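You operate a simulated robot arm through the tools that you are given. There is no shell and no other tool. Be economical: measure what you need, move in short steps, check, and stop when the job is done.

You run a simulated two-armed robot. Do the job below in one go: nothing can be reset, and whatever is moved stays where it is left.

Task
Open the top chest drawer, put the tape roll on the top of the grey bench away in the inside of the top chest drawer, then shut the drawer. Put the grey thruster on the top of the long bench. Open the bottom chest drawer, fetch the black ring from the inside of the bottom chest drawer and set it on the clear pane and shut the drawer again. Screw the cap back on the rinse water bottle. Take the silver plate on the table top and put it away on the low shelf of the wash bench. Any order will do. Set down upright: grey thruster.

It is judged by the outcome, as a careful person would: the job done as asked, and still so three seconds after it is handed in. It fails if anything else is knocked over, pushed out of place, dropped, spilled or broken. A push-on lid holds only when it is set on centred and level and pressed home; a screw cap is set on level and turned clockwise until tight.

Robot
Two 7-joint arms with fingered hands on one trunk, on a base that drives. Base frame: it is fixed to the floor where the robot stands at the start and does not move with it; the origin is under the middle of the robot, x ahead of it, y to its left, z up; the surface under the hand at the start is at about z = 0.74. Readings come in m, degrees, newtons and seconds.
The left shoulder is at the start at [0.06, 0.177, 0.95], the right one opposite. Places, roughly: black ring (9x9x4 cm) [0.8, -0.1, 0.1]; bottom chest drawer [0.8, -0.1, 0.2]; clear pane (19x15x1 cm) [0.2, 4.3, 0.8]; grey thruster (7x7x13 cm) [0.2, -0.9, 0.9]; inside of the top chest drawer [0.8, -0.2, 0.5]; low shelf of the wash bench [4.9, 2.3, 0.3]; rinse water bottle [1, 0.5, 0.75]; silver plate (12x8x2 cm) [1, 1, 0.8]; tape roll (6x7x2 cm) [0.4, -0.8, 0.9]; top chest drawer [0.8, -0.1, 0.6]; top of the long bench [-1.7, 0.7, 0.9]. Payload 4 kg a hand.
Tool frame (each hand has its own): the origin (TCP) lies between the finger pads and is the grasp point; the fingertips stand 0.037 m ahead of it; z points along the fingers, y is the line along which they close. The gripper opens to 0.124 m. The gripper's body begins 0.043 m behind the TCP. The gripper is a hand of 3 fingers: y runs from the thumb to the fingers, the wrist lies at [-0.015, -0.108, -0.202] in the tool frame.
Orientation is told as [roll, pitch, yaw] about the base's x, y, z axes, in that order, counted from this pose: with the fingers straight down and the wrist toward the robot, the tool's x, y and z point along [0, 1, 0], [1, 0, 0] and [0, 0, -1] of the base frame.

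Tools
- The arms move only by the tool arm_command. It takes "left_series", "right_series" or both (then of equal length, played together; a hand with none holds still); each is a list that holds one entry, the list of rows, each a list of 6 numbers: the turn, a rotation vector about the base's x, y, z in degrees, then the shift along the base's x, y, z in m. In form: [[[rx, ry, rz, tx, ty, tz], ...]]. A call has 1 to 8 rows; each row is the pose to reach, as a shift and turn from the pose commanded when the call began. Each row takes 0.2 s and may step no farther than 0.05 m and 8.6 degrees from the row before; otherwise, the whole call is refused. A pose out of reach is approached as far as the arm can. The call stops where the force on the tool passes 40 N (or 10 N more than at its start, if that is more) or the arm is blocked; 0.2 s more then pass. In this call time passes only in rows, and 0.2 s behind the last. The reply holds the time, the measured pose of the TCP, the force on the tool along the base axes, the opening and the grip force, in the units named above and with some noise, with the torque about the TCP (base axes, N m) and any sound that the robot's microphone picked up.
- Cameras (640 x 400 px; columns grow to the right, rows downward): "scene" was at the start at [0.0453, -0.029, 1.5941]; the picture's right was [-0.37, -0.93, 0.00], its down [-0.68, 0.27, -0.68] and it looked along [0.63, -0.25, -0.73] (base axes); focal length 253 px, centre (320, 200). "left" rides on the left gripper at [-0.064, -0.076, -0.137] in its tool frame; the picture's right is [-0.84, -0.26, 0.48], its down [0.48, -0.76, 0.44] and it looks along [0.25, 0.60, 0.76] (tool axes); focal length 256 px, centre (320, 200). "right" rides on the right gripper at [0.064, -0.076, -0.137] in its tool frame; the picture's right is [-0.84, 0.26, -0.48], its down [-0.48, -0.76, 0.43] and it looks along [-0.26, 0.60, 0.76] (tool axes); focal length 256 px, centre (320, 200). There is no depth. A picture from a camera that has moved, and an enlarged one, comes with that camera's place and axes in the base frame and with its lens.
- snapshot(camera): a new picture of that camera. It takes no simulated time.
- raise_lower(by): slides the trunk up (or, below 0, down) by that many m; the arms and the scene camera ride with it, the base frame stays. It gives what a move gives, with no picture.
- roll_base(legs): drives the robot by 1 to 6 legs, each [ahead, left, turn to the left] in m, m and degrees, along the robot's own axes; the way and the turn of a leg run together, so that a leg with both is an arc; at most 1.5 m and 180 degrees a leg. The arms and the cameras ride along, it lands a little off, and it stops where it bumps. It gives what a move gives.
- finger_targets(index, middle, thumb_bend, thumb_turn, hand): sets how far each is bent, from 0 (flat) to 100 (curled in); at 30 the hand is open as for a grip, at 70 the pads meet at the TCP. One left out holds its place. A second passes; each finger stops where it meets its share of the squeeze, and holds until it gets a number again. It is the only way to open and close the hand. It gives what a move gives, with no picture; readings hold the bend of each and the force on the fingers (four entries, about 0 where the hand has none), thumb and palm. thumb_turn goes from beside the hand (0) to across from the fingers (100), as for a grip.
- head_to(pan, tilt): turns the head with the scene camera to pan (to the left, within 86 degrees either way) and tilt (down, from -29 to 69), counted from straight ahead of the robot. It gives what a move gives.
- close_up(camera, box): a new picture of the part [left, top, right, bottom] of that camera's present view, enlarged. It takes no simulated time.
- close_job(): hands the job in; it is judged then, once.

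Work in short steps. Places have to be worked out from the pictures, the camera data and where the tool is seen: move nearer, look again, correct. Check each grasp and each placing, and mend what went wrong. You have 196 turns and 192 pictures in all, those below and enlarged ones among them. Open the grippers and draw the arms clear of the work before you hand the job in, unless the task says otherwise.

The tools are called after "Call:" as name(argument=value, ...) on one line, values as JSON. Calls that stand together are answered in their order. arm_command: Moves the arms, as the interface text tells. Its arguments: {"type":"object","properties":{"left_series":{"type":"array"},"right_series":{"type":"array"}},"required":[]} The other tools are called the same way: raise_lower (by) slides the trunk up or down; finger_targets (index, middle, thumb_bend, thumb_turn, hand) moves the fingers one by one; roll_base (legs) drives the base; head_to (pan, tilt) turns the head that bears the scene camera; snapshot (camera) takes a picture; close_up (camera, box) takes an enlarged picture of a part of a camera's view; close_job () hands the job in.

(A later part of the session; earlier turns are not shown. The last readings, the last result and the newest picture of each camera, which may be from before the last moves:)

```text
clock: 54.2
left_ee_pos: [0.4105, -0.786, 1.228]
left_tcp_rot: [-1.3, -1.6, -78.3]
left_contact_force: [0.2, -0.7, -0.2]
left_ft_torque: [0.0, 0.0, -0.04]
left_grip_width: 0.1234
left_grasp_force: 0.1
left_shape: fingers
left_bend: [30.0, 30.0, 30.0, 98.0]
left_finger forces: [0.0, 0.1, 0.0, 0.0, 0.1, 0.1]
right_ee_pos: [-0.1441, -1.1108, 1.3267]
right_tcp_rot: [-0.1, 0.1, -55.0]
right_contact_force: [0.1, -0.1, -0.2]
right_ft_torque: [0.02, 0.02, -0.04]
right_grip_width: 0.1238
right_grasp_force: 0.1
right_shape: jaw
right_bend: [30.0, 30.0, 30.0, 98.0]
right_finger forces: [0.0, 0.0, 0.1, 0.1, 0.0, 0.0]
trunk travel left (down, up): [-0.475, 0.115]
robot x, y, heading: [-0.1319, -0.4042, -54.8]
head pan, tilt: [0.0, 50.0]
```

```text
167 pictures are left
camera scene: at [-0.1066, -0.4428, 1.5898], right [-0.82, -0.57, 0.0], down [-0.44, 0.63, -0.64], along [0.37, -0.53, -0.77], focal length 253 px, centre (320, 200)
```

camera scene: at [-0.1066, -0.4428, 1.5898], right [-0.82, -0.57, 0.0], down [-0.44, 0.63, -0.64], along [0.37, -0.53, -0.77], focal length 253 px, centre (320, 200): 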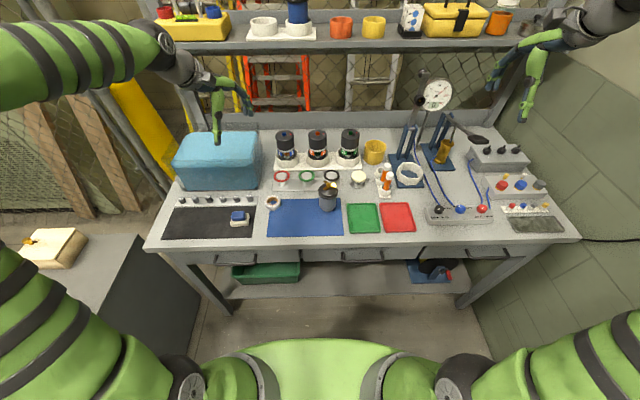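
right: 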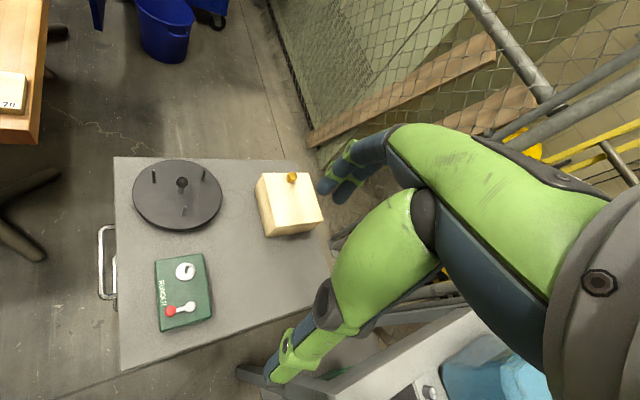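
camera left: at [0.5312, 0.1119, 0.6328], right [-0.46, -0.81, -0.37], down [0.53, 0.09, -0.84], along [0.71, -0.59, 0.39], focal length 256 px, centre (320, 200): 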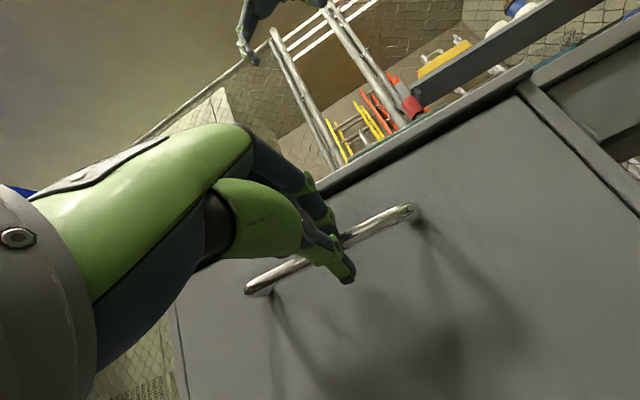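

Call:
close_up(camera="scene", box=[220, 150, 420, 250])

Call:
snapshot(camera="left")

Call:
snapshot(camera="right")

```text
3.20 times, centred on (320, 200) of scene
camera zoom: at [-0.1066, -0.4428, 1.5898], right [-0.82, -0.57, 0.0], down [-0.44, 0.63, -0.64], along [0.37, -0.53, -0.77], focal length 810 px, centre (320, 200)
```

zoom: 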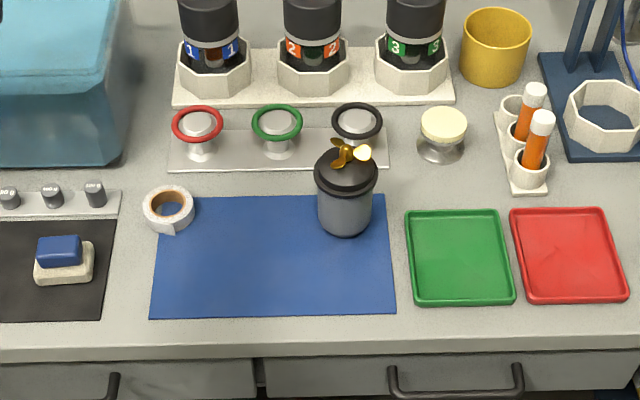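

```text
165 pictures are left
camera left: at [0.3345, -0.7195, 1.3631], right [-0.88, 0.07, -0.47], down [0.31, 0.83, -0.47], along [0.36, -0.56, -0.75], focal length 256 px, centre (320, 200)
```

left: 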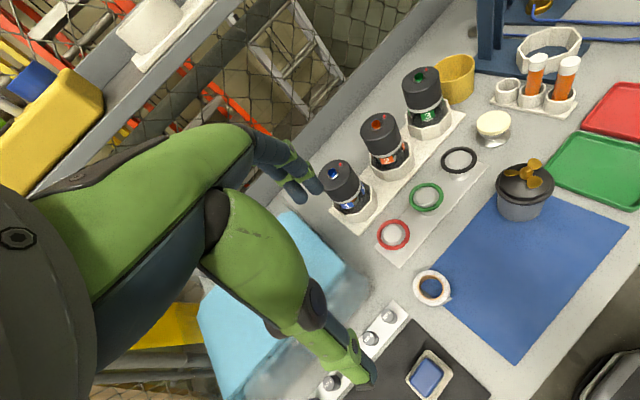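

```text
164 pictures are left
camera right: at [-0.1352, -1.0127, 1.4638], right [-0.54, -0.69, 0.48], down [-0.83, 0.35, -0.43], along [0.13, -0.64, -0.76], focal length 256 px, centre (320, 200)
```

right: 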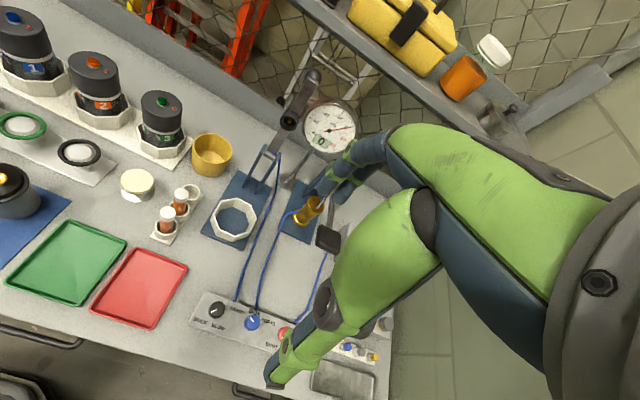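

Triangulation gives the tape roll at (0.370, -0.825, 0.865) and the thruster axis at (0.20, -0.926) with lid top near 0.976. I move both hands above them.

Call:
arm_command(left_series=[[[0, 0, 3, -0.005, -0.005, -0.03], [0, 0, 6, -0.01, -0.01, -0.06], [0, 0, 9, -0.015, -0.015, -0.09], [0, 0, 12, -0.02, -0.02, -0.12], [0, 0, 15, -0.025, -0.025, -0.15], [0, 0, 18, -0.03, -0.03, -0.18], [0, 0, 21, -0.035, -0.035, -0.2], [0, 0, 24, -0.04, -0.039, -0.22]]], right_series=[[[0, 0, 0, 0.043, 0.023, 0], [0, 0, 0, 0.086, 0.046, 0], [0, 0, 0, 0.129, 0.069, 0], [0, 0, 0, 0.172, 0.092, 0], [0, 0, 0, 0.215, 0.115, 0], [0, 0, 0, 0.258, 0.138, 0], [0, 0, 0, 0.301, 0.161, 0], [0, 0, 0, 0.344, 0.184, 0]]])

Call:
finger_targets(hand="right", index=38, middle=38, thumb_bend=38)

Call:
arm_command(right_series=[[[0, 0, 0, 0, 0, -0.045], [0, 0, 0, 0, 0, -0.09], [0, 0, 0, 0, 0, -0.135], [0, 0, 0, 0, 0, -0.18], [0, 0, 0, 0, 0, -0.225], [0, 0, 0, 0, 0, -0.265]]])

Call:
snapshot(camera="right")

Call:
snapshot(camera="left")

Call:
snapshot(camera="scene")

```text
clock: 56.0
left_ee_pos: [0.3704, -0.8257, 1.0087]
left_tcp_rot: [-1.2, -1.7, -54.2]
left_contact_force: [0.2, 0.2, 0.3]
left_ft_torque: [0.02, -0.01, -0.02]
left_grip_width: 0.1234
left_grasp_force: 0.1
left_shape: fingers
left_bend: [30.0, 30.0, 30.0, 98.0]
left_finger forces: [0.0, 0.1, 0.0, 0.1, 0.0, 0.0]
right_ee_pos: [0.2004, -0.9258, 1.3253]
right_tcp_rot: [0.0, -0.1, -55.0]
right_contact_force: [-0.2, 0.2, 0.1]
right_ft_torque: [-0.01, 0.0, 0.02]
right_grip_width: 0.1235
right_grasp_force: 0.1
right_shape: jaw
right_bend: [30.0, 30.0, 30.0, 98.0]
right_finger forces: [0.0, 0.0, 0.0, 0.0, 0.1, 0.1]
trunk travel left (down, up): [-0.475, 0.115]
robot x, y, heading: [-0.1355, -0.4054, -55.1]
head pan, tilt: [0.0, 50.0]
```

```text
clock: 57.0
left_ee_pos: [0.3686, -0.8242, 1.0089]
left_tcp_rot: [-1.3, -1.6, -54.3]
left_contact_force: [0.2, 0.1, 0.2]
left_ft_torque: [-0.02, 0.01, 0.02]
left_grip_width: 0.1235
left_grasp_force: 0.1
left_shape: fingers
left_bend: [30.0, 30.0, 30.0, 98.0]
left_finger forces: [0.0, 0.0, 0.0, 0.0, 0.0, 0.0]
right_ee_pos: [0.1996, -0.9266, 1.3252]
right_tcp_rot: [0.1, 0.0, -55.0]
right_contact_force: [0.1, -0.7, 0.2]
right_ft_torque: [-0.01, 0.0, 0.01]
right_grip_width: 0.1
right_grasp_force: 0.0
right_shape: fingers
right_bend: [38.0, 38.0, 38.0, 98.0]
right_finger forces: [0.1, 0.0, 0.0, 0.0, 0.0, 0.1]
trunk travel left (down, up): [-0.475, 0.115]
robot x, y, heading: [-0.1298, -0.4017, -55.2]
head pan, tilt: [0.0, 50.0]
```

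```text
clock: 58.4
left_ee_pos: [0.3703, -0.8248, 1.0082]
left_tcp_rot: [-1.3, -1.5, -54.3]
left_contact_force: [0.9, -0.3, 0.1]
left_ft_torque: [-0.01, 0.01, -0.02]
left_grip_width: 0.1233
left_grasp_force: 0.1
left_shape: fingers
left_bend: [30.0, 30.0, 30.0, 98.0]
left_finger forces: [0.0, 0.0, 0.0, 0.0, 0.1, 0.0]
right_ee_pos: [0.1982, -0.9272, 1.0605]
right_tcp_rot: [-0.1, 0.0, -55.0]
right_contact_force: [0.2, -0.3, -0.6]
right_ft_torque: [0.03, 0.01, 0.07]
right_grip_width: 0.0995
right_grasp_force: 0.0
right_shape: fingers
right_bend: [38.0, 38.0, 38.0, 98.0]
right_finger forces: [0.0, 0.0, 0.0, 0.1, 0.1, 0.1]
trunk travel left (down, up): [-0.475, 0.115]
robot x, y, heading: [-0.1325, -0.4054, -55.2]
head pan, tilt: [0.0, 50.0]
```

```text
163 pictures are left
camera right: at [0.205, -0.8282, 1.1981], right [-0.54, -0.69, 0.48], down [-0.83, 0.35, -0.43], along [0.13, -0.64, -0.76], focal length 256 px, centre (320, 200)
```

right: 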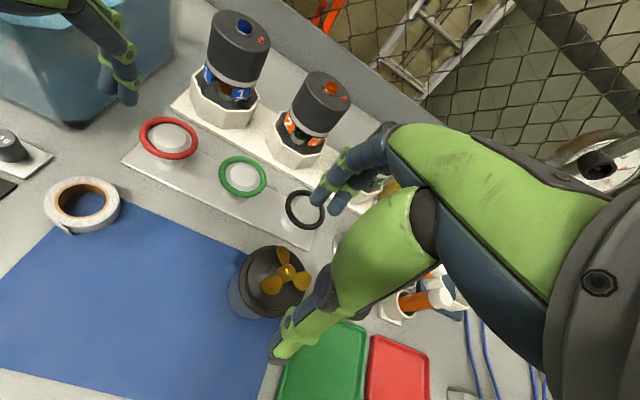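

```text
162 pictures are left
camera left: at [0.2744, -0.7946, 1.1443], right [-0.83, -0.3, -0.47], down [-0.05, 0.88, -0.47], along [0.55, -0.36, -0.75], focal length 256 px, centre (320, 200)
```

left: 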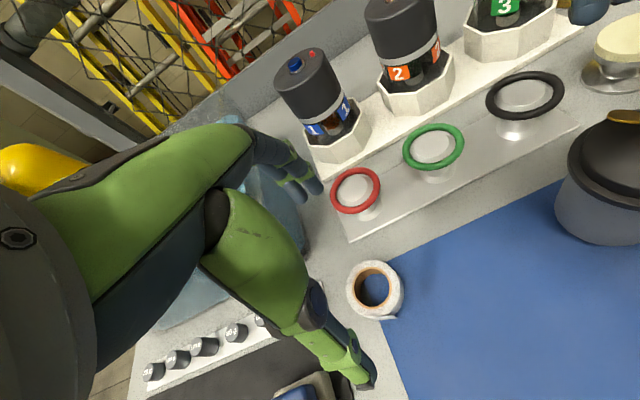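

```text
161 pictures are left
camera scene: at [-0.106, -0.4427, 1.5898], right [-0.82, -0.57, 0.0], down [-0.44, 0.63, -0.64], along [0.37, -0.53, -0.77], focal length 253 px, centre (320, 200)
```

scene: 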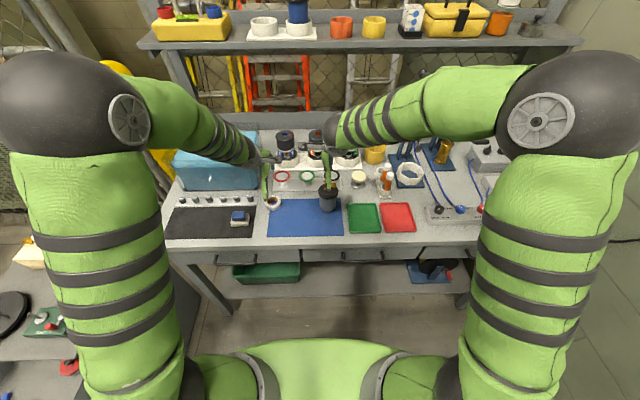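

Both are well centred under the hands. I narrow the left hand slightly to stay clear of the red ring, and lower both hands.

Call:
finger_targets(hand="left", index=40, middle=40, thumb_bend=40)

Call:
arm_command(left_series=[[[0, 0, 0, 0, 0, -0.03], [0, 0, 0, 0, 0, -0.06], [0, 0, 0, 0, 0, -0.085], [0, 0, 0, 0, 0, -0.106]]], right_series=[[[0, 0, 0, 0, 0, -0.03], [0, 0, 0, 0, 0, -0.06], [0, 0, 0, 0, 0, -0.085], [0, 0, 0, 0, 0, -0.1]]])

Call:
snapshot(camera="left")

Call:
snapshot(camera="right")

```text
clock: 59.4
left_ee_pos: [0.369, -0.8232, 1.0092]
left_tcp_rot: [-1.4, -1.5, -54.3]
left_contact_force: [0.8, 0.1, -0.2]
left_ft_torque: [0.0, 0.01, 0.0]
left_grip_width: 0.0935
left_grasp_force: 0.0
left_shape: fingers
left_bend: [40.0, 40.0, 40.0, 98.0]
left_finger forces: [0.0, 0.0, 0.0, 0.1, 0.0, 0.0]
right_ee_pos: [0.1965, -0.9264, 1.0609]
right_tcp_rot: [-0.1, 0.0, -55.0]
right_contact_force: [-0.4, 0.2, 0.1]
right_ft_torque: [-0.01, -0.01, 0.0]
right_grip_width: 0.0995
right_grasp_force: 0.0
right_shape: fingers
right_bend: [38.0, 38.0, 38.0, 98.0]
right_finger forces: [0.0, 0.0, 0.1, 0.0, 0.1, 0.0]
trunk travel left (down, up): [-0.475, 0.115]
robot x, y, heading: [-0.1327, -0.4049, -55.0]
head pan, tilt: [0.0, 50.0]
```

```text
clock: 60.4
left_ee_pos: [0.3696, -0.8238, 0.902]
left_tcp_rot: [-1.4, -1.8, -54.4]
left_contact_force: [0.6, -0.8, 6.3]
left_ft_torque: [0.22, 0.14, 0.03]
left_grip_width: 0.0945
left_grasp_force: 3.1
left_shape: fingers
left_bend: [40.0, 40.0, 40.0, 98.0]
left_finger forces: [0.0, 0.1, 0.0, 0.1, 5.1, 0.1]
right_ee_pos: [0.2008, -0.9241, 0.9618]
right_tcp_rot: [0.1, 0.1, -55.0]
right_contact_force: [-0.4, -0.9, -0.2]
right_ft_torque: [0.01, 0.02, -0.01]
right_grip_width: 0.0995
right_grasp_force: 0.0
right_shape: fingers
right_bend: [38.0, 38.0, 38.0, 98.0]
right_finger forces: [0.0, 0.1, 0.0, 0.0, 0.0, 0.0]
trunk travel left (down, up): [-0.475, 0.115]
robot x, y, heading: [-0.1352, -0.4053, -55.1]
head pan, tilt: [0.0, 50.0]
```

```text
160 pictures are left
camera left: at [0.2741, -0.794, 1.0373], right [-0.83, -0.3, -0.47], down [-0.05, 0.88, -0.47], along [0.55, -0.36, -0.75], focal length 256 px, centre (320, 200)
```

left: 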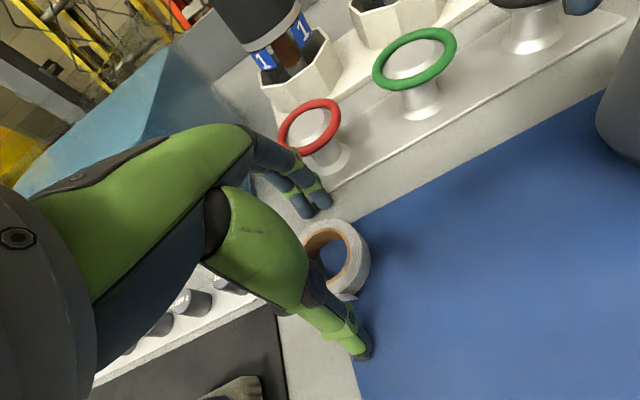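

```text
159 pictures are left
camera right: at [0.2081, -0.8268, 1.0982], right [-0.54, -0.69, 0.48], down [-0.83, 0.35, -0.43], along [0.13, -0.64, -0.76], focal length 256 px, centre (320, 200)
```

right: 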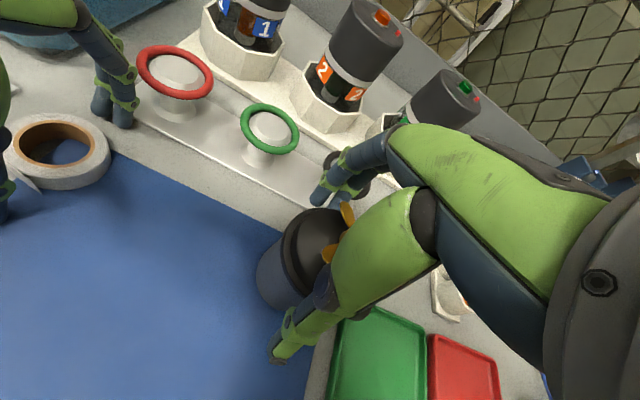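

Both hands straddle their objects and the left thumb just touches the mat. I close both hands.

Call:
finger_targets(hand="right", index=75, middle=75, thumb_bend=75)

Call:
arm_command(left_series=[[[0, 0, 0, 0, 0, 0.003]]])

Call:
finger_targets(hand="left", index=75, middle=75, thumb_bend=75)

Call:
snapshot(camera="left")

Call:
snapshot(camera="right")

```text
clock: 61.4
left_ee_pos: [0.3683, -0.8224, 0.9026]
left_tcp_rot: [-1.3, -1.7, -54.2]
left_contact_force: [-0.4, -1.4, 6.1]
left_ft_torque: [0.23, 0.16, -0.03]
left_grip_width: 0.0936
left_grasp_force: 2.5
left_shape: fingers
left_bend: [40.0, 40.0, 40.0, 98.0]
left_finger forces: [0.1, 0.1, 0.0, 0.0, 6.1, 0.0]
right_ee_pos: [0.1999, -0.9246, 0.9628]
right_tcp_rot: [0.1, 0.0, -55.0]
right_contact_force: [1.6, 0.2, 12.6]
right_ft_torque: [-0.38, -0.26, 0.05]
right_grip_width: 0.0651
right_grasp_force: 23.1
right_shape: fingers
right_bend: [51.0, 50.0, 55.0, 97.0]
right_finger forces: [11.0, 11.6, 0.0, 0.0, 24.1, 0.1]
trunk travel left (down, up): [-0.475, 0.115]
robot x, y, heading: [-0.1337, -0.4041, -55.0]
head pan, tilt: [0.0, 50.0]
```

```text
clock: 61.8
left_ee_pos: [0.3696, -0.8242, 0.9058]
left_tcp_rot: [-1.3, -1.7, -54.3]
left_contact_force: [0.2, 0.1, 0.1]
left_ft_torque: [-0.04, -0.02, 0.01]
left_grip_width: 0.0934
left_grasp_force: 0.0
left_shape: fingers
left_bend: [40.0, 40.0, 40.0, 98.0]
left_finger forces: [0.0, 0.0, 0.0, 0.1, 0.0, 0.0]
right_ee_pos: [0.2006, -0.9246, 0.9624]
right_tcp_rot: [0.0, -0.1, -55.0]
right_contact_force: [1.2, -1.0, 15.3]
right_ft_torque: [-0.45, -0.33, 0.01]
right_grip_width: 0.0651
right_grasp_force: 23.9
right_shape: fingers
right_bend: [50.0, 50.0, 55.0, 97.0]
right_finger forces: [11.0, 11.7, 0.1, 0.1, 24.3, 0.0]
trunk travel left (down, up): [-0.475, 0.115]
robot x, y, heading: [-0.1382, -0.4052, -55.0]
head pan, tilt: [0.0, 50.0]
```

```text
clock: 62.8
left_ee_pos: [0.3691, -0.8247, 0.9053]
left_tcp_rot: [-1.3, -1.7, -54.3]
left_contact_force: [2.0, 0.8, 6.5]
left_ft_torque: [-0.13, -0.13, 0.07]
left_grip_width: 0.0531
left_grasp_force: 18.8
left_shape: fingers
left_bend: [56.0, 56.0, 57.0, 97.0]
left_finger forces: [9.3, 10.4, 0.0, 0.1, 19.4, 0.0]
right_ee_pos: [0.1996, -0.924, 0.9622]
right_tcp_rot: [0.0, 0.0, -55.0]
right_contact_force: [2.6, -1.1, 14.2]
right_ft_torque: [-0.45, -0.36, 0.03]
right_grip_width: 0.0656
right_grasp_force: 23.5
right_shape: fingers
right_bend: [50.0, 49.0, 55.0, 97.0]
right_finger forces: [11.0, 11.7, 0.0, 0.0, 24.0, 0.1]
trunk travel left (down, up): [-0.475, 0.115]
robot x, y, heading: [-0.1308, -0.4049, -55.1]
head pan, tilt: [0.0, 50.0]
```

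```text
158 pictures are left
camera left: at [0.274, -0.7937, 1.0405], right [-0.83, -0.3, -0.47], down [-0.05, 0.88, -0.47], along [0.55, -0.36, -0.75], focal length 256 px, centre (320, 200)
```

left: 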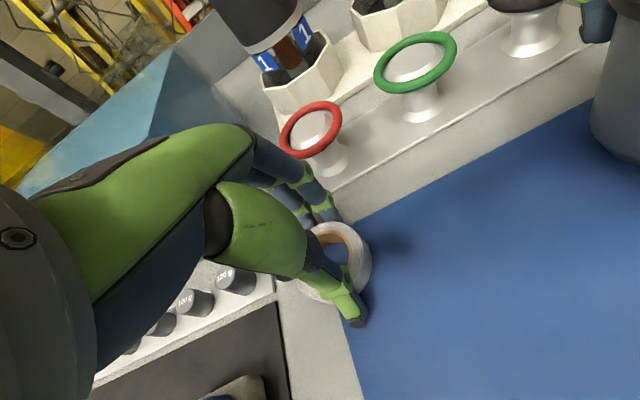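

```text
157 pictures are left
camera right: at [0.2078, -0.8262, 1.0988], right [-0.54, -0.69, 0.48], down [-0.83, 0.35, -0.44], along [0.13, -0.64, -0.76], focal length 256 px, centre (320, 200)
```

right: 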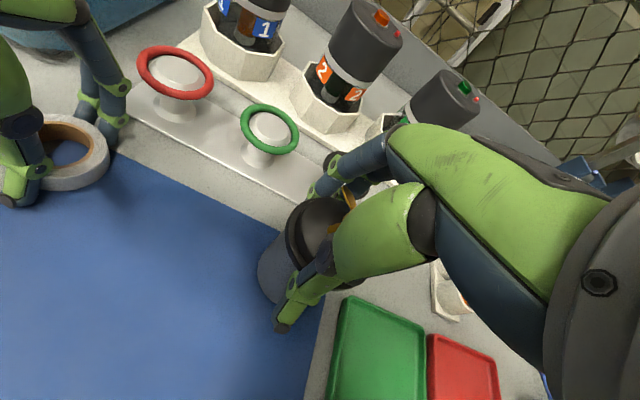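

Both grasps hold (24 N and 19 N). I lift both straight up.

Call:
arm_command(left_series=[[[0, 0, 0, 0, 0, 0.03], [0, 0, 0, 0, 0, 0.07], [0, 0, 0, 0, 0, 0.11], [0, 0, 0, 0, 0, 0.15], [0, 0, 0, 0, 0, 0.19], [0, 0, 0, 0, 0, 0.23]]], right_series=[[[0, 0, 0, 0, 0, 0.03], [0, 0, 0, 0, 0, 0.07], [0, 0, 0, 0, 0, 0.11], [0, 0, 0, 0, 0, 0.15], [0, 0, 0, 0, 0, 0.19], [0, 0, 0, 0, 0, 0.23]]])

Call:
snapshot(camera="scene")

Call:
snapshot(camera="right")

```text
clock: 64.2
left_ee_pos: [0.3701, -0.8241, 1.1374]
left_tcp_rot: [-1.3, -1.6, -54.3]
left_contact_force: [0.0, 0.0, -0.8]
left_ft_torque: [0.01, -0.02, 0.02]
left_grip_width: 0.053
left_grasp_force: 18.2
left_shape: fingers
left_bend: [56.0, 56.0, 57.0, 97.0]
left_finger forces: [9.8, 9.2, 0.1, 0.1, 17.6, 0.0]
right_ee_pos: [0.2009, -0.9262, 1.1917]
right_tcp_rot: [0.0, 0.2, -54.9]
right_contact_force: [0.4, 0.5, -3.7]
right_ft_torque: [0.0, -0.01, -0.02]
right_grip_width: 0.0642
right_grasp_force: 21.7
right_shape: fingers
right_bend: [50.0, 50.0, 55.0, 97.0]
right_finger forces: [11.0, 10.6, 0.0, 0.1, 21.7, 0.1]
trunk travel left (down, up): [-0.475, 0.115]
robot x, y, heading: [-0.1339, -0.4068, -55.3]
head pan, tilt: [0.0, 50.0]
```

```text
156 pictures are left
camera scene: at [-0.1067, -0.4419, 1.5898], right [-0.82, -0.57, 0.0], down [-0.44, 0.63, -0.64], along [0.37, -0.53, -0.77], focal length 253 px, centre (320, 200)
```

scene: 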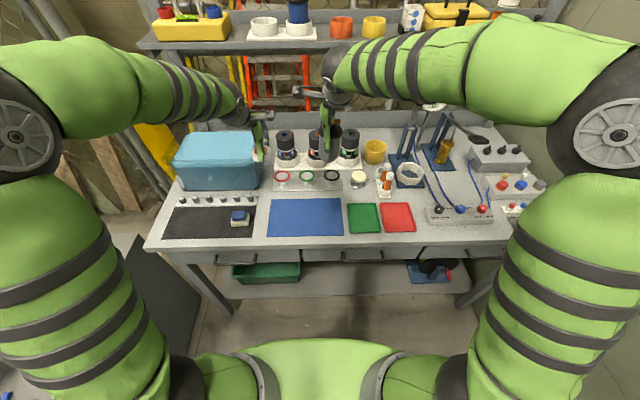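

```text
155 pictures are left
camera right: at [0.2084, -0.828, 1.3294], right [-0.54, -0.69, 0.48], down [-0.83, 0.35, -0.43], along [0.13, -0.63, -0.76], focal length 256 px, centre (320, 200)
```

right: 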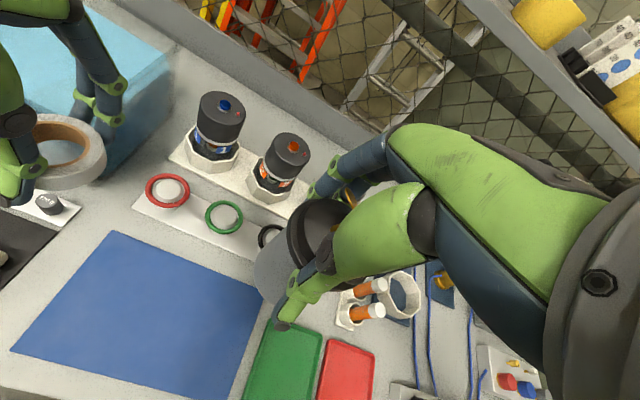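

Both are held securely. I back off, turn to face along the chest, and drive beside the open drawer.

Call:
roll_base(legs=[[-0.1, 0, 0], [0, 0, 90.6], [0.27, -0.13, 0]])

Call:
head_to(pan=0, tilt=55)

Call:
snapshot(camera="scene")

Call:
snapshot(camera="left")

```text
clock: 70.9
left_ee_pos: [0.5128, 0.2488, 1.1351]
left_tcp_rot: [-1.3, -1.5, 37.1]
left_contact_force: [0.1, -0.5, -0.7]
left_ft_torque: [-0.02, 0.01, 0.03]
left_grip_width: 0.0525
left_grasp_force: 18.7
left_shape: fingers
left_bend: [56.0, 56.0, 57.0, 97.0]
left_finger forces: [9.7, 9.4, 0.1, 0.0, 17.2, 0.0]
right_ee_pos: [0.6194, 0.0825, 1.1902]
right_tcp_rot: [0.0, 0.2, 36.3]
right_contact_force: [0.7, 0.1, -3.1]
right_ft_torque: [-0.02, 0.05, 0.04]
right_grip_width: 0.0639
right_grasp_force: 20.7
right_shape: fingers
right_bend: [50.0, 50.0, 55.0, 97.0]
right_finger forces: [10.5, 10.6, 0.1, 0.0, 20.8, 0.0]
trunk travel left (down, up): [-0.475, 0.115]
robot x, y, heading: [0.1023, -0.2686, 36.4]
head pan, tilt: [0.0, 50.0]
```

```text
clock: 71.5
left_ee_pos: [0.511, 0.2488, 1.1357]
left_tcp_rot: [-1.3, -1.6, 37.2]
left_contact_force: [-0.1, 0.4, -0.3]
left_ft_torque: [0.01, -0.01, -0.02]
left_grip_width: 0.0522
left_grasp_force: 18.1
left_shape: fingers
left_bend: [56.0, 56.0, 57.0, 97.0]
left_finger forces: [9.7, 9.3, 0.1, 0.1, 17.2, 0.1]
right_ee_pos: [0.6188, 0.0811, 1.1916]
right_tcp_rot: [0.0, 0.1, 36.3]
right_contact_force: [-0.3, -0.7, -3.6]
right_ft_torque: [-0.02, 0.02, 0.0]
right_grip_width: 0.0634
right_grasp_force: 21.2
right_shape: fingers
right_bend: [50.0, 50.0, 55.0, 97.0]
right_finger forces: [10.5, 10.6, 0.0, 0.0, 20.8, 0.1]
trunk travel left (down, up): [-0.475, 0.115]
robot x, y, heading: [0.1025, -0.2647, 36.3]
head pan, tilt: [0.0, 55.0]
```

```text
154 pictures are left
camera scene: at [0.1396, -0.2402, 1.5833], right [0.59, -0.81, 0.0], down [-0.66, -0.49, -0.57], along [0.46, 0.34, -0.82], focal length 253 px, centre (320, 200)
```

scene: 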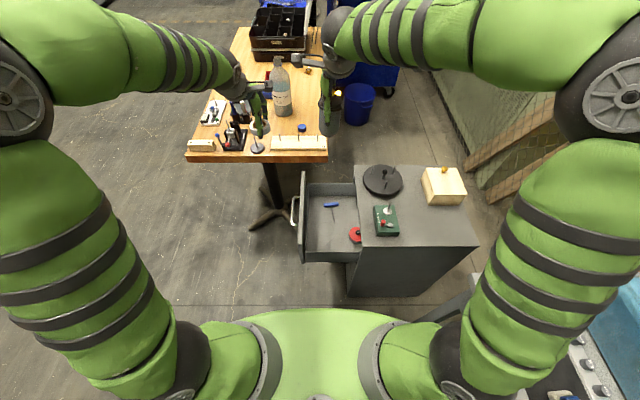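

```text
153 pictures are left
camera left: at [0.4844, 0.1527, 1.2712], right [0.32, -0.82, -0.47], down [-0.88, -0.07, -0.47], along [0.35, 0.56, -0.75], focal length 256 px, centre (320, 200)
```

left: 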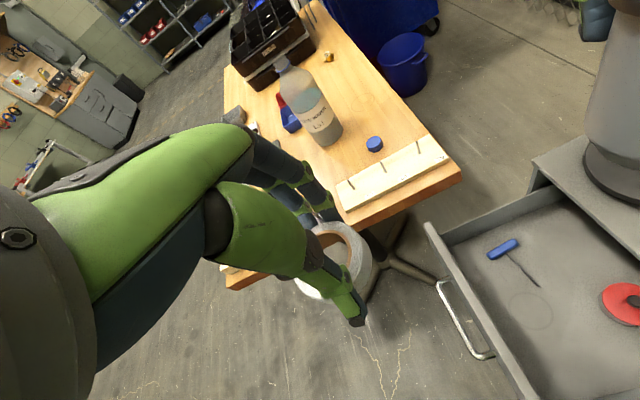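

The right hand with the thruster is right above the drawer, so I shift it over the back of the chest and bring the tape roll over the free spot in the drawer.

Call:
arm_command(left_series=[[[0, 0, 0, 0, 0, 0], [0, 0, 0, 0, 0, 0], [0, 0, 0, 0.01, -0.04, 0], [0, 0, 0, 0.02, -0.08, 0], [0, 0, 0, 0.03, -0.12, 0], [0, 0, 0, 0.04, -0.16, 0], [0, 0, 0, 0.053, -0.193, -0.02], [0, 0, 0, 0.053, -0.193, -0.06]]], right_series=[[[0, 0, 0, 0.022, -0.03, 0], [0, 0, 0, 0.044, -0.06, 0], [0, 0, 0, 0.066, -0.091, 0], [0, 0, 0, 0.088, -0.121, 0], [0, 0, 0, 0.11, -0.152, 0], [0, 0, 0, 0.132, -0.182, 0], [0, 0, 0, 0.154, -0.213, 0], [0, 0, 0, 0.176, -0.243, 0]]])

Call:
arm_command(left_series=[[[0, 0, 0, 0, 0, -0.045], [0, 0, 0, 0, 0, -0.09], [0, 0, 0, 0, 0, -0.135], [0, 0, 0, 0, 0, -0.18], [0, 0, 0, 0, 0, -0.225]]])

Call:
snapshot(camera="left")

Call:
snapshot(camera="scene")

```text
clock: 73.3
left_ee_pos: [0.5673, 0.0571, 1.0764]
left_tcp_rot: [-1.4, -1.7, 37.1]
left_contact_force: [0.6, 0.5, -0.5]
left_ft_torque: [-0.01, 0.0, 0.01]
left_grip_width: 0.052
left_grasp_force: 18.4
left_shape: fingers
left_bend: [56.0, 56.0, 57.0, 97.0]
left_finger forces: [9.7, 9.3, 0.0, 0.1, 17.2, 0.0]
right_ee_pos: [0.7978, -0.1606, 1.191]
right_tcp_rot: [0.0, 0.2, 36.5]
right_contact_force: [0.0, -0.1, -3.0]
right_ft_torque: [-0.03, 0.03, -0.02]
right_grip_width: 0.0632
right_grasp_force: 21.0
right_shape: fingers
right_bend: [50.0, 50.0, 55.0, 97.0]
right_finger forces: [10.7, 10.5, 0.1, 0.0, 20.6, 0.1]
trunk travel left (down, up): [-0.475, 0.115]
robot x, y, heading: [0.1027, -0.2647, 36.3]
head pan, tilt: [0.0, 55.0]
```

```text
clock: 74.5
left_ee_pos: [0.5649, 0.0545, 0.8529]
left_tcp_rot: [-1.3, -1.6, 37.1]
left_contact_force: [-0.2, 0.1, -0.9]
left_ft_torque: [-0.01, 0.05, -0.01]
left_grip_width: 0.052
left_grasp_force: 18.2
left_shape: fingers
left_bend: [56.0, 56.0, 57.0, 97.0]
left_finger forces: [9.6, 9.7, 0.0, 0.0, 17.1, 0.0]
right_ee_pos: [0.7979, -0.1609, 1.1908]
right_tcp_rot: [0.0, 0.1, 36.4]
right_contact_force: [-0.5, -0.3, -2.5]
right_ft_torque: [-0.04, 0.04, 0.01]
right_grip_width: 0.0635
right_grasp_force: 20.9
right_shape: fingers
right_bend: [50.0, 50.0, 55.0, 97.0]
right_finger forces: [10.6, 10.5, 0.0, 0.0, 20.6, 0.1]
trunk travel left (down, up): [-0.475, 0.115]
robot x, y, heading: [0.105, -0.266, 36.3]
head pan, tilt: [0.0, 55.0]
```

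```text
152 pictures are left
camera left: at [0.5385, -0.0422, 0.988], right [0.32, -0.82, -0.47], down [-0.88, -0.07, -0.47], along [0.35, 0.56, -0.75], focal length 256 px, centre (320, 200)
```

left: 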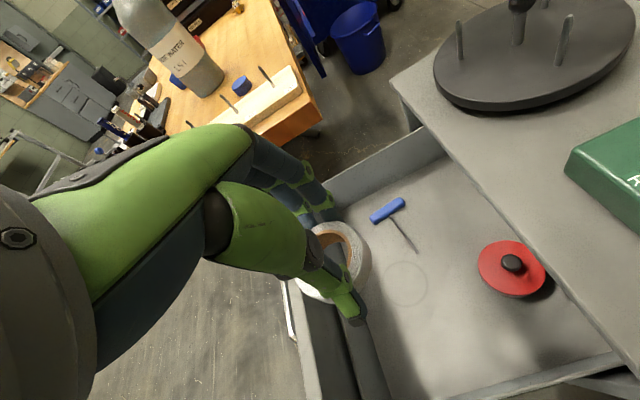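

```text
151 pictures are left
camera scene: at [0.1404, -0.2402, 1.5833], right [0.59, -0.81, 0.0], down [-0.66, -0.49, -0.57], along [0.46, 0.34, -0.82], focal length 253 px, centre (320, 200)
```

scene: 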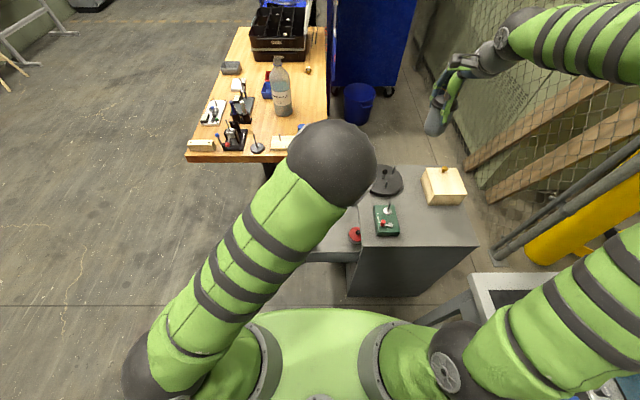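

The drawer floor works out at z≈0.524, so I shift the tape to about (0.593, 0.084), clear of the hex key and the side wall, and lower partway.

Call:
arm_command(left_series=[[[0, 0, 0, 0.028, 0.03, -0.01], [0, 0, 0, 0.028, 0.03, -0.05], [0, 0, 0, 0.028, 0.03, -0.09], [0, 0, 0, 0.028, 0.03, -0.13], [0, 0, 0, 0.028, 0.03, -0.17], [0, 0, 0, 0.028, 0.03, -0.21]]])

Call:
snapshot(camera="left")

Call:
snapshot(camera="right")

```text
clock: 75.9
left_ee_pos: [0.5929, 0.0825, 0.6426]
left_tcp_rot: [-1.4, -1.6, 37.0]
left_contact_force: [0.2, -0.6, -0.1]
left_ft_torque: [0.03, 0.0, -0.02]
left_grip_width: 0.052
left_grasp_force: 18.2
left_shape: fingers
left_bend: [56.0, 56.0, 57.0, 97.0]
left_finger forces: [9.6, 9.6, 0.1, 0.0, 16.9, 0.0]
right_ee_pos: [0.7979, -0.1607, 1.1908]
right_tcp_rot: [-0.1, 0.1, 36.3]
right_contact_force: [1.3, 0.5, -3.3]
right_ft_torque: [-0.01, 0.03, 0.01]
right_grip_width: 0.0632
right_grasp_force: 20.9
right_shape: fingers
right_bend: [50.0, 50.0, 56.0, 97.0]
right_finger forces: [10.7, 10.5, 0.1, 0.0, 20.5, 0.1]
trunk travel left (down, up): [-0.475, 0.115]
robot x, y, heading: [0.1046, -0.264, 36.4]
head pan, tilt: [0.0, 55.0]
```

```text
150 pictures are left
camera left: at [0.5671, -0.0125, 0.7781], right [0.32, -0.82, -0.47], down [-0.88, -0.07, -0.47], along [0.35, 0.56, -0.75], focal length 256 px, centre (320, 200)
```

left: 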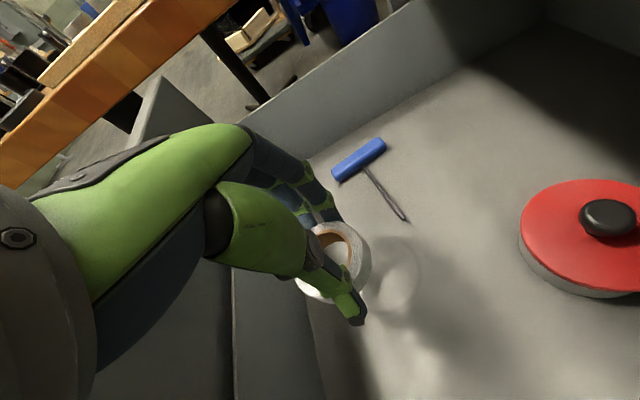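

```text
149 pictures are left
camera right: at [0.6985, -0.1544, 1.3278], right [0.7, -0.52, 0.48], down [-0.33, -0.84, -0.43], along [0.63, 0.15, -0.76], focal length 256 px, centre (320, 200)
```

right: 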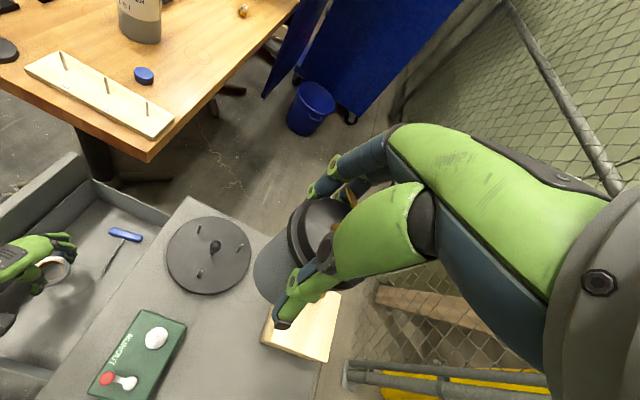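

Clear on all sides; I lower the last 6 cm slowly.

Call:
arm_command(left_series=[[[0, 0, 0, 0, 0, -0.025], [0, 0, 0, 0, 0, -0.045], [0, 0, 0, 0, 0, -0.06], [0, 0, 0, 0, 0, -0.067]]])

Call:
snapshot(camera="left")

```text
clock: 76.9
left_ee_pos: [0.5938, 0.085, 0.5782]
left_tcp_rot: [-1.4, -1.9, 37.0]
left_contact_force: [-1.5, -0.9, 21.2]
left_ft_torque: [0.49, -0.32, -0.02]
left_grip_width: 0.0521
left_grasp_force: 29.5
left_shape: fingers
left_bend: [56.0, 55.0, 57.0, 96.0]
left_finger forces: [9.3, 28.9, 0.0, 0.1, 21.5, 0.0]
right_ee_pos: [0.7971, -0.1616, 1.1923]
right_tcp_rot: [-0.1, 0.0, 36.3]
right_contact_force: [-0.2, 0.0, -3.4]
right_ft_torque: [-0.02, 0.01, 0.02]
right_grip_width: 0.0633
right_grasp_force: 20.9
right_shape: fingers
right_bend: [50.0, 50.0, 56.0, 97.0]
right_finger forces: [10.6, 10.6, 0.1, 0.0, 20.5, 0.0]
trunk travel left (down, up): [-0.475, 0.115]
robot x, y, heading: [0.1054, -0.2687, 36.2]
head pan, tilt: [0.0, 55.0]
```

```text
148 pictures are left
camera left: at [0.5664, -0.0122, 0.713], right [0.32, -0.82, -0.47], down [-0.88, -0.07, -0.47], along [0.36, 0.56, -0.75], focal length 256 px, centre (320, 200)
```

left: 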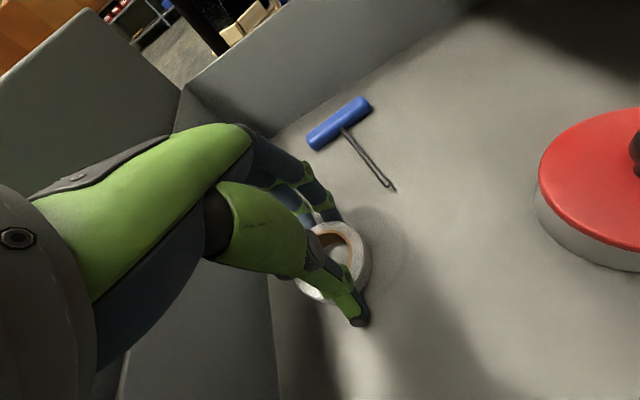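

It has touched the floor; I ease up 3 mm, open, and rise straight out.

Call:
arm_command(left_series=[[[0, 0, 0, 0, 0, 0.003]]])

Call:
finger_targets(hand="left", index=44, middle=44, thumb_bend=44)

Call:
arm_command(left_series=[[[0, 0, 0, 0, 0, 0.04], [0, 0, 0, 0, 0, 0.085], [0, 0, 0, 0, 0, 0.13], [0, 0, 0, 0, 0, 0.175], [0, 0, 0, 0, 0, 0.22], [0, 0, 0, 0, 0, 0.265], [0, 0, 0, 0, 0, 0.31]]])

Call:
snapshot(camera="left")

```text
clock: 77.3
left_ee_pos: [0.5923, 0.0849, 0.5778]
left_tcp_rot: [-1.3, -1.8, 37.2]
left_contact_force: [2.9, -0.5, 15.4]
left_ft_torque: [0.47, -0.45, -0.07]
left_grip_width: 0.0518
left_grasp_force: 26.6
left_shape: fingers
left_bend: [56.0, 55.0, 57.0, 96.0]
left_finger forces: [10.6, 24.0, 0.0, 0.0, 17.9, 0.0]
right_ee_pos: [0.7961, -0.1613, 1.1916]
right_tcp_rot: [0.0, -0.1, 36.4]
right_contact_force: [-0.6, 0.2, -2.5]
right_ft_torque: [-0.01, 0.04, 0.03]
right_grip_width: 0.0634
right_grasp_force: 21.0
right_shape: fingers
right_bend: [50.0, 50.0, 56.0, 97.0]
right_finger forces: [10.6, 10.6, 0.0, 0.1, 20.5, 0.0]
trunk travel left (down, up): [-0.475, 0.115]
robot x, y, heading: [0.1043, -0.2647, 36.2]
head pan, tilt: [0.0, 55.0]
```

```text
clock: 78.3
left_ee_pos: [0.5923, 0.0846, 0.5765]
left_tcp_rot: [-1.2, -1.6, 37.0]
left_contact_force: [6.1, 4.3, 9.2]
left_ft_torque: [-0.11, 0.02, 0.03]
left_grip_width: 0.0728
left_grasp_force: 4.3
left_shape: fingers
left_bend: [44.0, 44.0, 46.0, 98.0]
left_finger forces: [0.0, 0.1, 0.1, 0.0, 8.8, 0.0]
right_ee_pos: [0.7978, -0.1609, 1.1916]
right_tcp_rot: [-0.1, 0.0, 36.3]
right_contact_force: [1.3, 0.2, -3.7]
right_ft_torque: [-0.04, 0.02, 0.01]
right_grip_width: 0.0633
right_grasp_force: 20.7
right_shape: fingers
right_bend: [50.0, 50.0, 56.0, 97.0]
right_finger forces: [10.6, 10.4, 0.0, 0.0, 20.6, 0.0]
trunk travel left (down, up): [-0.475, 0.115]
robot x, y, heading: [0.1013, -0.2692, 36.3]
head pan, tilt: [0.0, 55.0]
```

```text
clock: 79.9
left_ee_pos: [0.5924, 0.0837, 0.8854]
left_tcp_rot: [-1.4, -1.6, 37.0]
left_contact_force: [-0.8, -0.2, 0.4]
left_ft_torque: [-0.01, 0.01, -0.03]
left_grip_width: 0.0804
left_grasp_force: 0.0
left_shape: fingers
left_bend: [44.0, 44.0, 44.0, 98.0]
left_finger forces: [0.0, 0.0, 0.1, 0.1, 0.0, 0.0]
right_ee_pos: [0.7981, -0.1614, 1.1918]
right_tcp_rot: [0.0, 0.0, 36.2]
right_contact_force: [-0.1, -0.8, -3.7]
right_ft_torque: [0.0, 0.0, 0.02]
right_grip_width: 0.0631
right_grasp_force: 20.8
right_shape: fingers
right_bend: [50.0, 50.0, 56.0, 97.0]
right_finger forces: [10.6, 10.5, 0.0, 0.0, 20.6, 0.1]
trunk travel left (down, up): [-0.475, 0.115]
robot x, y, heading: [0.1049, -0.2686, 36.4]
head pan, tilt: [0.0, 55.0]
```

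```text
147 pictures are left
camera left: at [0.5654, -0.0127, 1.0212], right [0.32, -0.82, -0.47], down [-0.88, -0.07, -0.47], along [0.35, 0.56, -0.75], focal length 256 px, centre (320, 200)
```

left: 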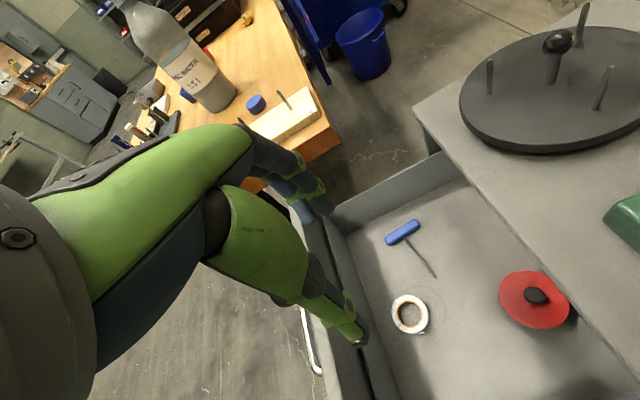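

The tape roll lies flat in the drawer. Next I bring the closed left hand in front of the drawer front to push it shut.

Call:
finger_targets(hand="left", index=66, middle=66, thumb_bend=66)

Call:
arm_command(left_series=[[[0, 0, 0, -0.024, 0.044, 0], [0, 0, 0, -0.048, 0.088, 0], [0, 0, 0, -0.072, 0.132, 0], [0, 0, 0, -0.1, 0.172, 0], [0, 0, 0, -0.105, 0.185, -0.04]]])

Call:
arm_command(left_series=[[[0, 0, 0, 0, 0, -0.045], [0, 0, 0, 0, 0, -0.09], [0, 0, 0, 0, 0, -0.135], [0, 0, 0, 0, 0, -0.165]]])

Call:
snapshot(camera="left")

Call:
snapshot(camera="right")

```text
clock: 80.9
left_ee_pos: [0.5938, 0.0835, 0.8855]
left_tcp_rot: [-1.2, -1.6, 37.1]
left_contact_force: [0.0, -0.5, 0.8]
left_ft_torque: [0.01, 0.0, 0.02]
left_grip_width: 0.0131
left_grasp_force: 0.1
left_shape: fingers
left_bend: [66.0, 66.0, 66.0, 98.0]
left_finger forces: [0.1, 0.0, 0.0, 0.1, 0.1, 0.0]
right_ee_pos: [0.7976, -0.1606, 1.1905]
right_tcp_rot: [0.0, 0.0, 36.3]
right_contact_force: [-0.6, 0.2, -2.9]
right_ft_torque: [-0.06, -0.02, 0.02]
right_grip_width: 0.0633
right_grasp_force: 21.0
right_shape: fingers
right_bend: [50.0, 50.0, 56.0, 97.0]
right_finger forces: [10.5, 10.5, 0.0, 0.0, 20.5, 0.0]
trunk travel left (down, up): [-0.475, 0.115]
robot x, y, heading: [0.1033, -0.2675, 36.4]
head pan, tilt: [0.0, 55.0]
```

```text
refused: row 1 steps farther than a row can; nothing moved
```

```text
clock: 81.9
left_ee_pos: [0.595, 0.0883, 0.7226]
left_tcp_rot: [-1.3, -1.5, 37.0]
left_contact_force: [-0.3, -0.7, 0.4]
left_ft_torque: [0.03, -0.01, 0.03]
left_grip_width: 0.0128
left_grasp_force: 0.1
left_shape: fingers
left_bend: [66.0, 66.0, 66.0, 98.0]
left_finger forces: [0.0, 0.1, 0.0, 0.0, 0.0, 0.0]
right_ee_pos: [0.7975, -0.1608, 1.191]
right_tcp_rot: [0.0, 0.0, 36.3]
right_contact_force: [0.0, 0.1, -2.9]
right_ft_torque: [-0.01, 0.0, 0.0]
right_grip_width: 0.0631
right_grasp_force: 21.2
right_shape: fingers
right_bend: [50.0, 50.0, 56.0, 97.0]
right_finger forces: [10.5, 10.4, 0.1, 0.0, 20.4, 0.0]
trunk travel left (down, up): [-0.475, 0.115]
robot x, y, heading: [0.1054, -0.2664, 36.3]
head pan, tilt: [0.0, 55.0]
```

```text
146 pictures are left
camera left: at [0.5677, -0.0078, 0.8582], right [0.32, -0.82, -0.47], down [-0.88, -0.07, -0.47], along [0.35, 0.56, -0.75], focal length 256 px, centre (320, 200)
```

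left: 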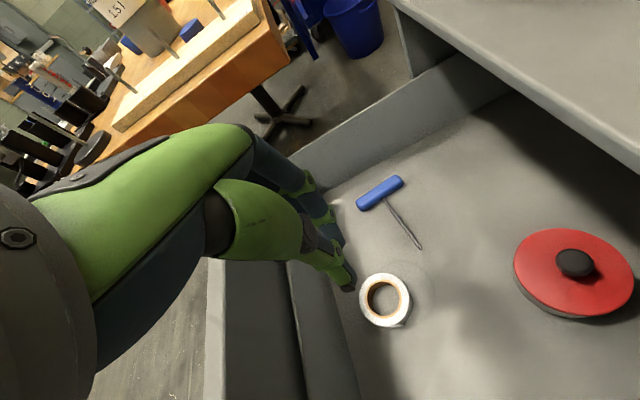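

```text
145 pictures are left
camera right: at [0.6983, -0.1545, 1.3279], right [0.7, -0.52, 0.48], down [-0.33, -0.84, -0.43], along [0.63, 0.15, -0.76], focal length 256 px, centre (320, 200)
```

right: 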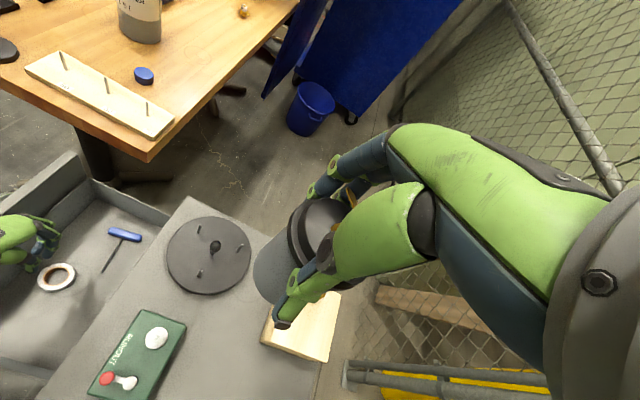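

The sideways step was refused (too long), so the hand only lowered inside the drawer, harmlessly. I raise it again and then go sideways in smaller steps.

Call:
arm_command(left_series=[[[0, 0, 0, 0, 0, 0.045], [0, 0, 0, 0, 0, 0.09], [0, 0, 0, 0, 0, 0.135], [0, 0, 0, -0.023, 0.038, 0.16], [0, 0, 0, -0.046, 0.076, 0.16], [0, 0, 0, -0.069, 0.114, 0.16], [0, 0, 0, -0.092, 0.152, 0.16], [0, 0, 0, -0.105, 0.185, 0.16]]])

```text
refused: row 4 steps farther than a row can; nothing moved
```

Call:
arm_command(left_series=[[[0, 0, 0, 0, 0, 0.045], [0, 0, 0, 0, 0, 0.09], [0, 0, 0, 0, 0, 0.135], [0, 0, 0, -0.021, 0.036, 0.155], [0, 0, 0, -0.042, 0.074, 0.155], [0, 0, 0, -0.063, 0.112, 0.155], [0, 0, 0, -0.084, 0.15, 0.155], [0, 0, 0, -0.105, 0.185, 0.155]]])

Call:
snapshot(camera="right")

```text
clock: 83.7
left_ee_pos: [0.4902, 0.2738, 0.8773]
left_tcp_rot: [-1.3, -1.6, 36.9]
left_contact_force: [-0.1, -0.5, -0.2]
left_ft_torque: [0.01, 0.02, -0.01]
left_grip_width: 0.0128
left_grasp_force: 0.0
left_shape: fingers
left_bend: [66.0, 66.0, 66.0, 98.0]
left_finger forces: [0.1, 0.0, 0.1, 0.1, 0.0, 0.0]
right_ee_pos: [0.7964, -0.1607, 1.1912]
right_tcp_rot: [-0.1, 0.1, 36.3]
right_contact_force: [-1.1, 0.6, -2.3]
right_ft_torque: [-0.06, 0.01, -0.03]
right_grip_width: 0.0631
right_grasp_force: 20.6
right_shape: fingers
right_bend: [50.0, 50.0, 56.0, 97.0]
right_finger forces: [10.7, 10.5, 0.0, 0.0, 20.4, 0.1]
trunk travel left (down, up): [-0.475, 0.115]
robot x, y, heading: [0.1012, -0.2685, 36.5]
head pan, tilt: [0.0, 55.0]
```

```text
144 pictures are left
camera right: at [0.6976, -0.154, 1.3281], right [0.7, -0.52, 0.48], down [-0.33, -0.84, -0.43], along [0.63, 0.15, -0.76], focal length 256 px, centre (320, 200)
```

right: 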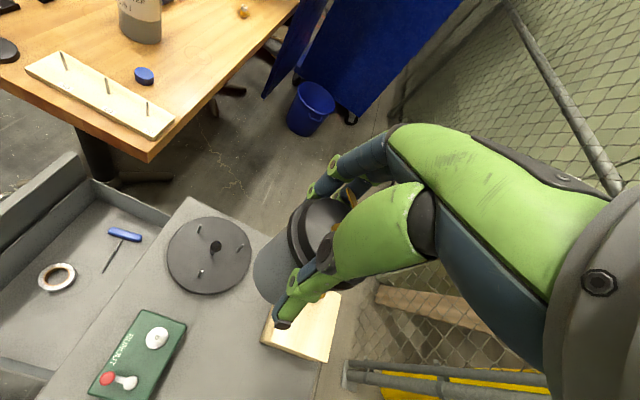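

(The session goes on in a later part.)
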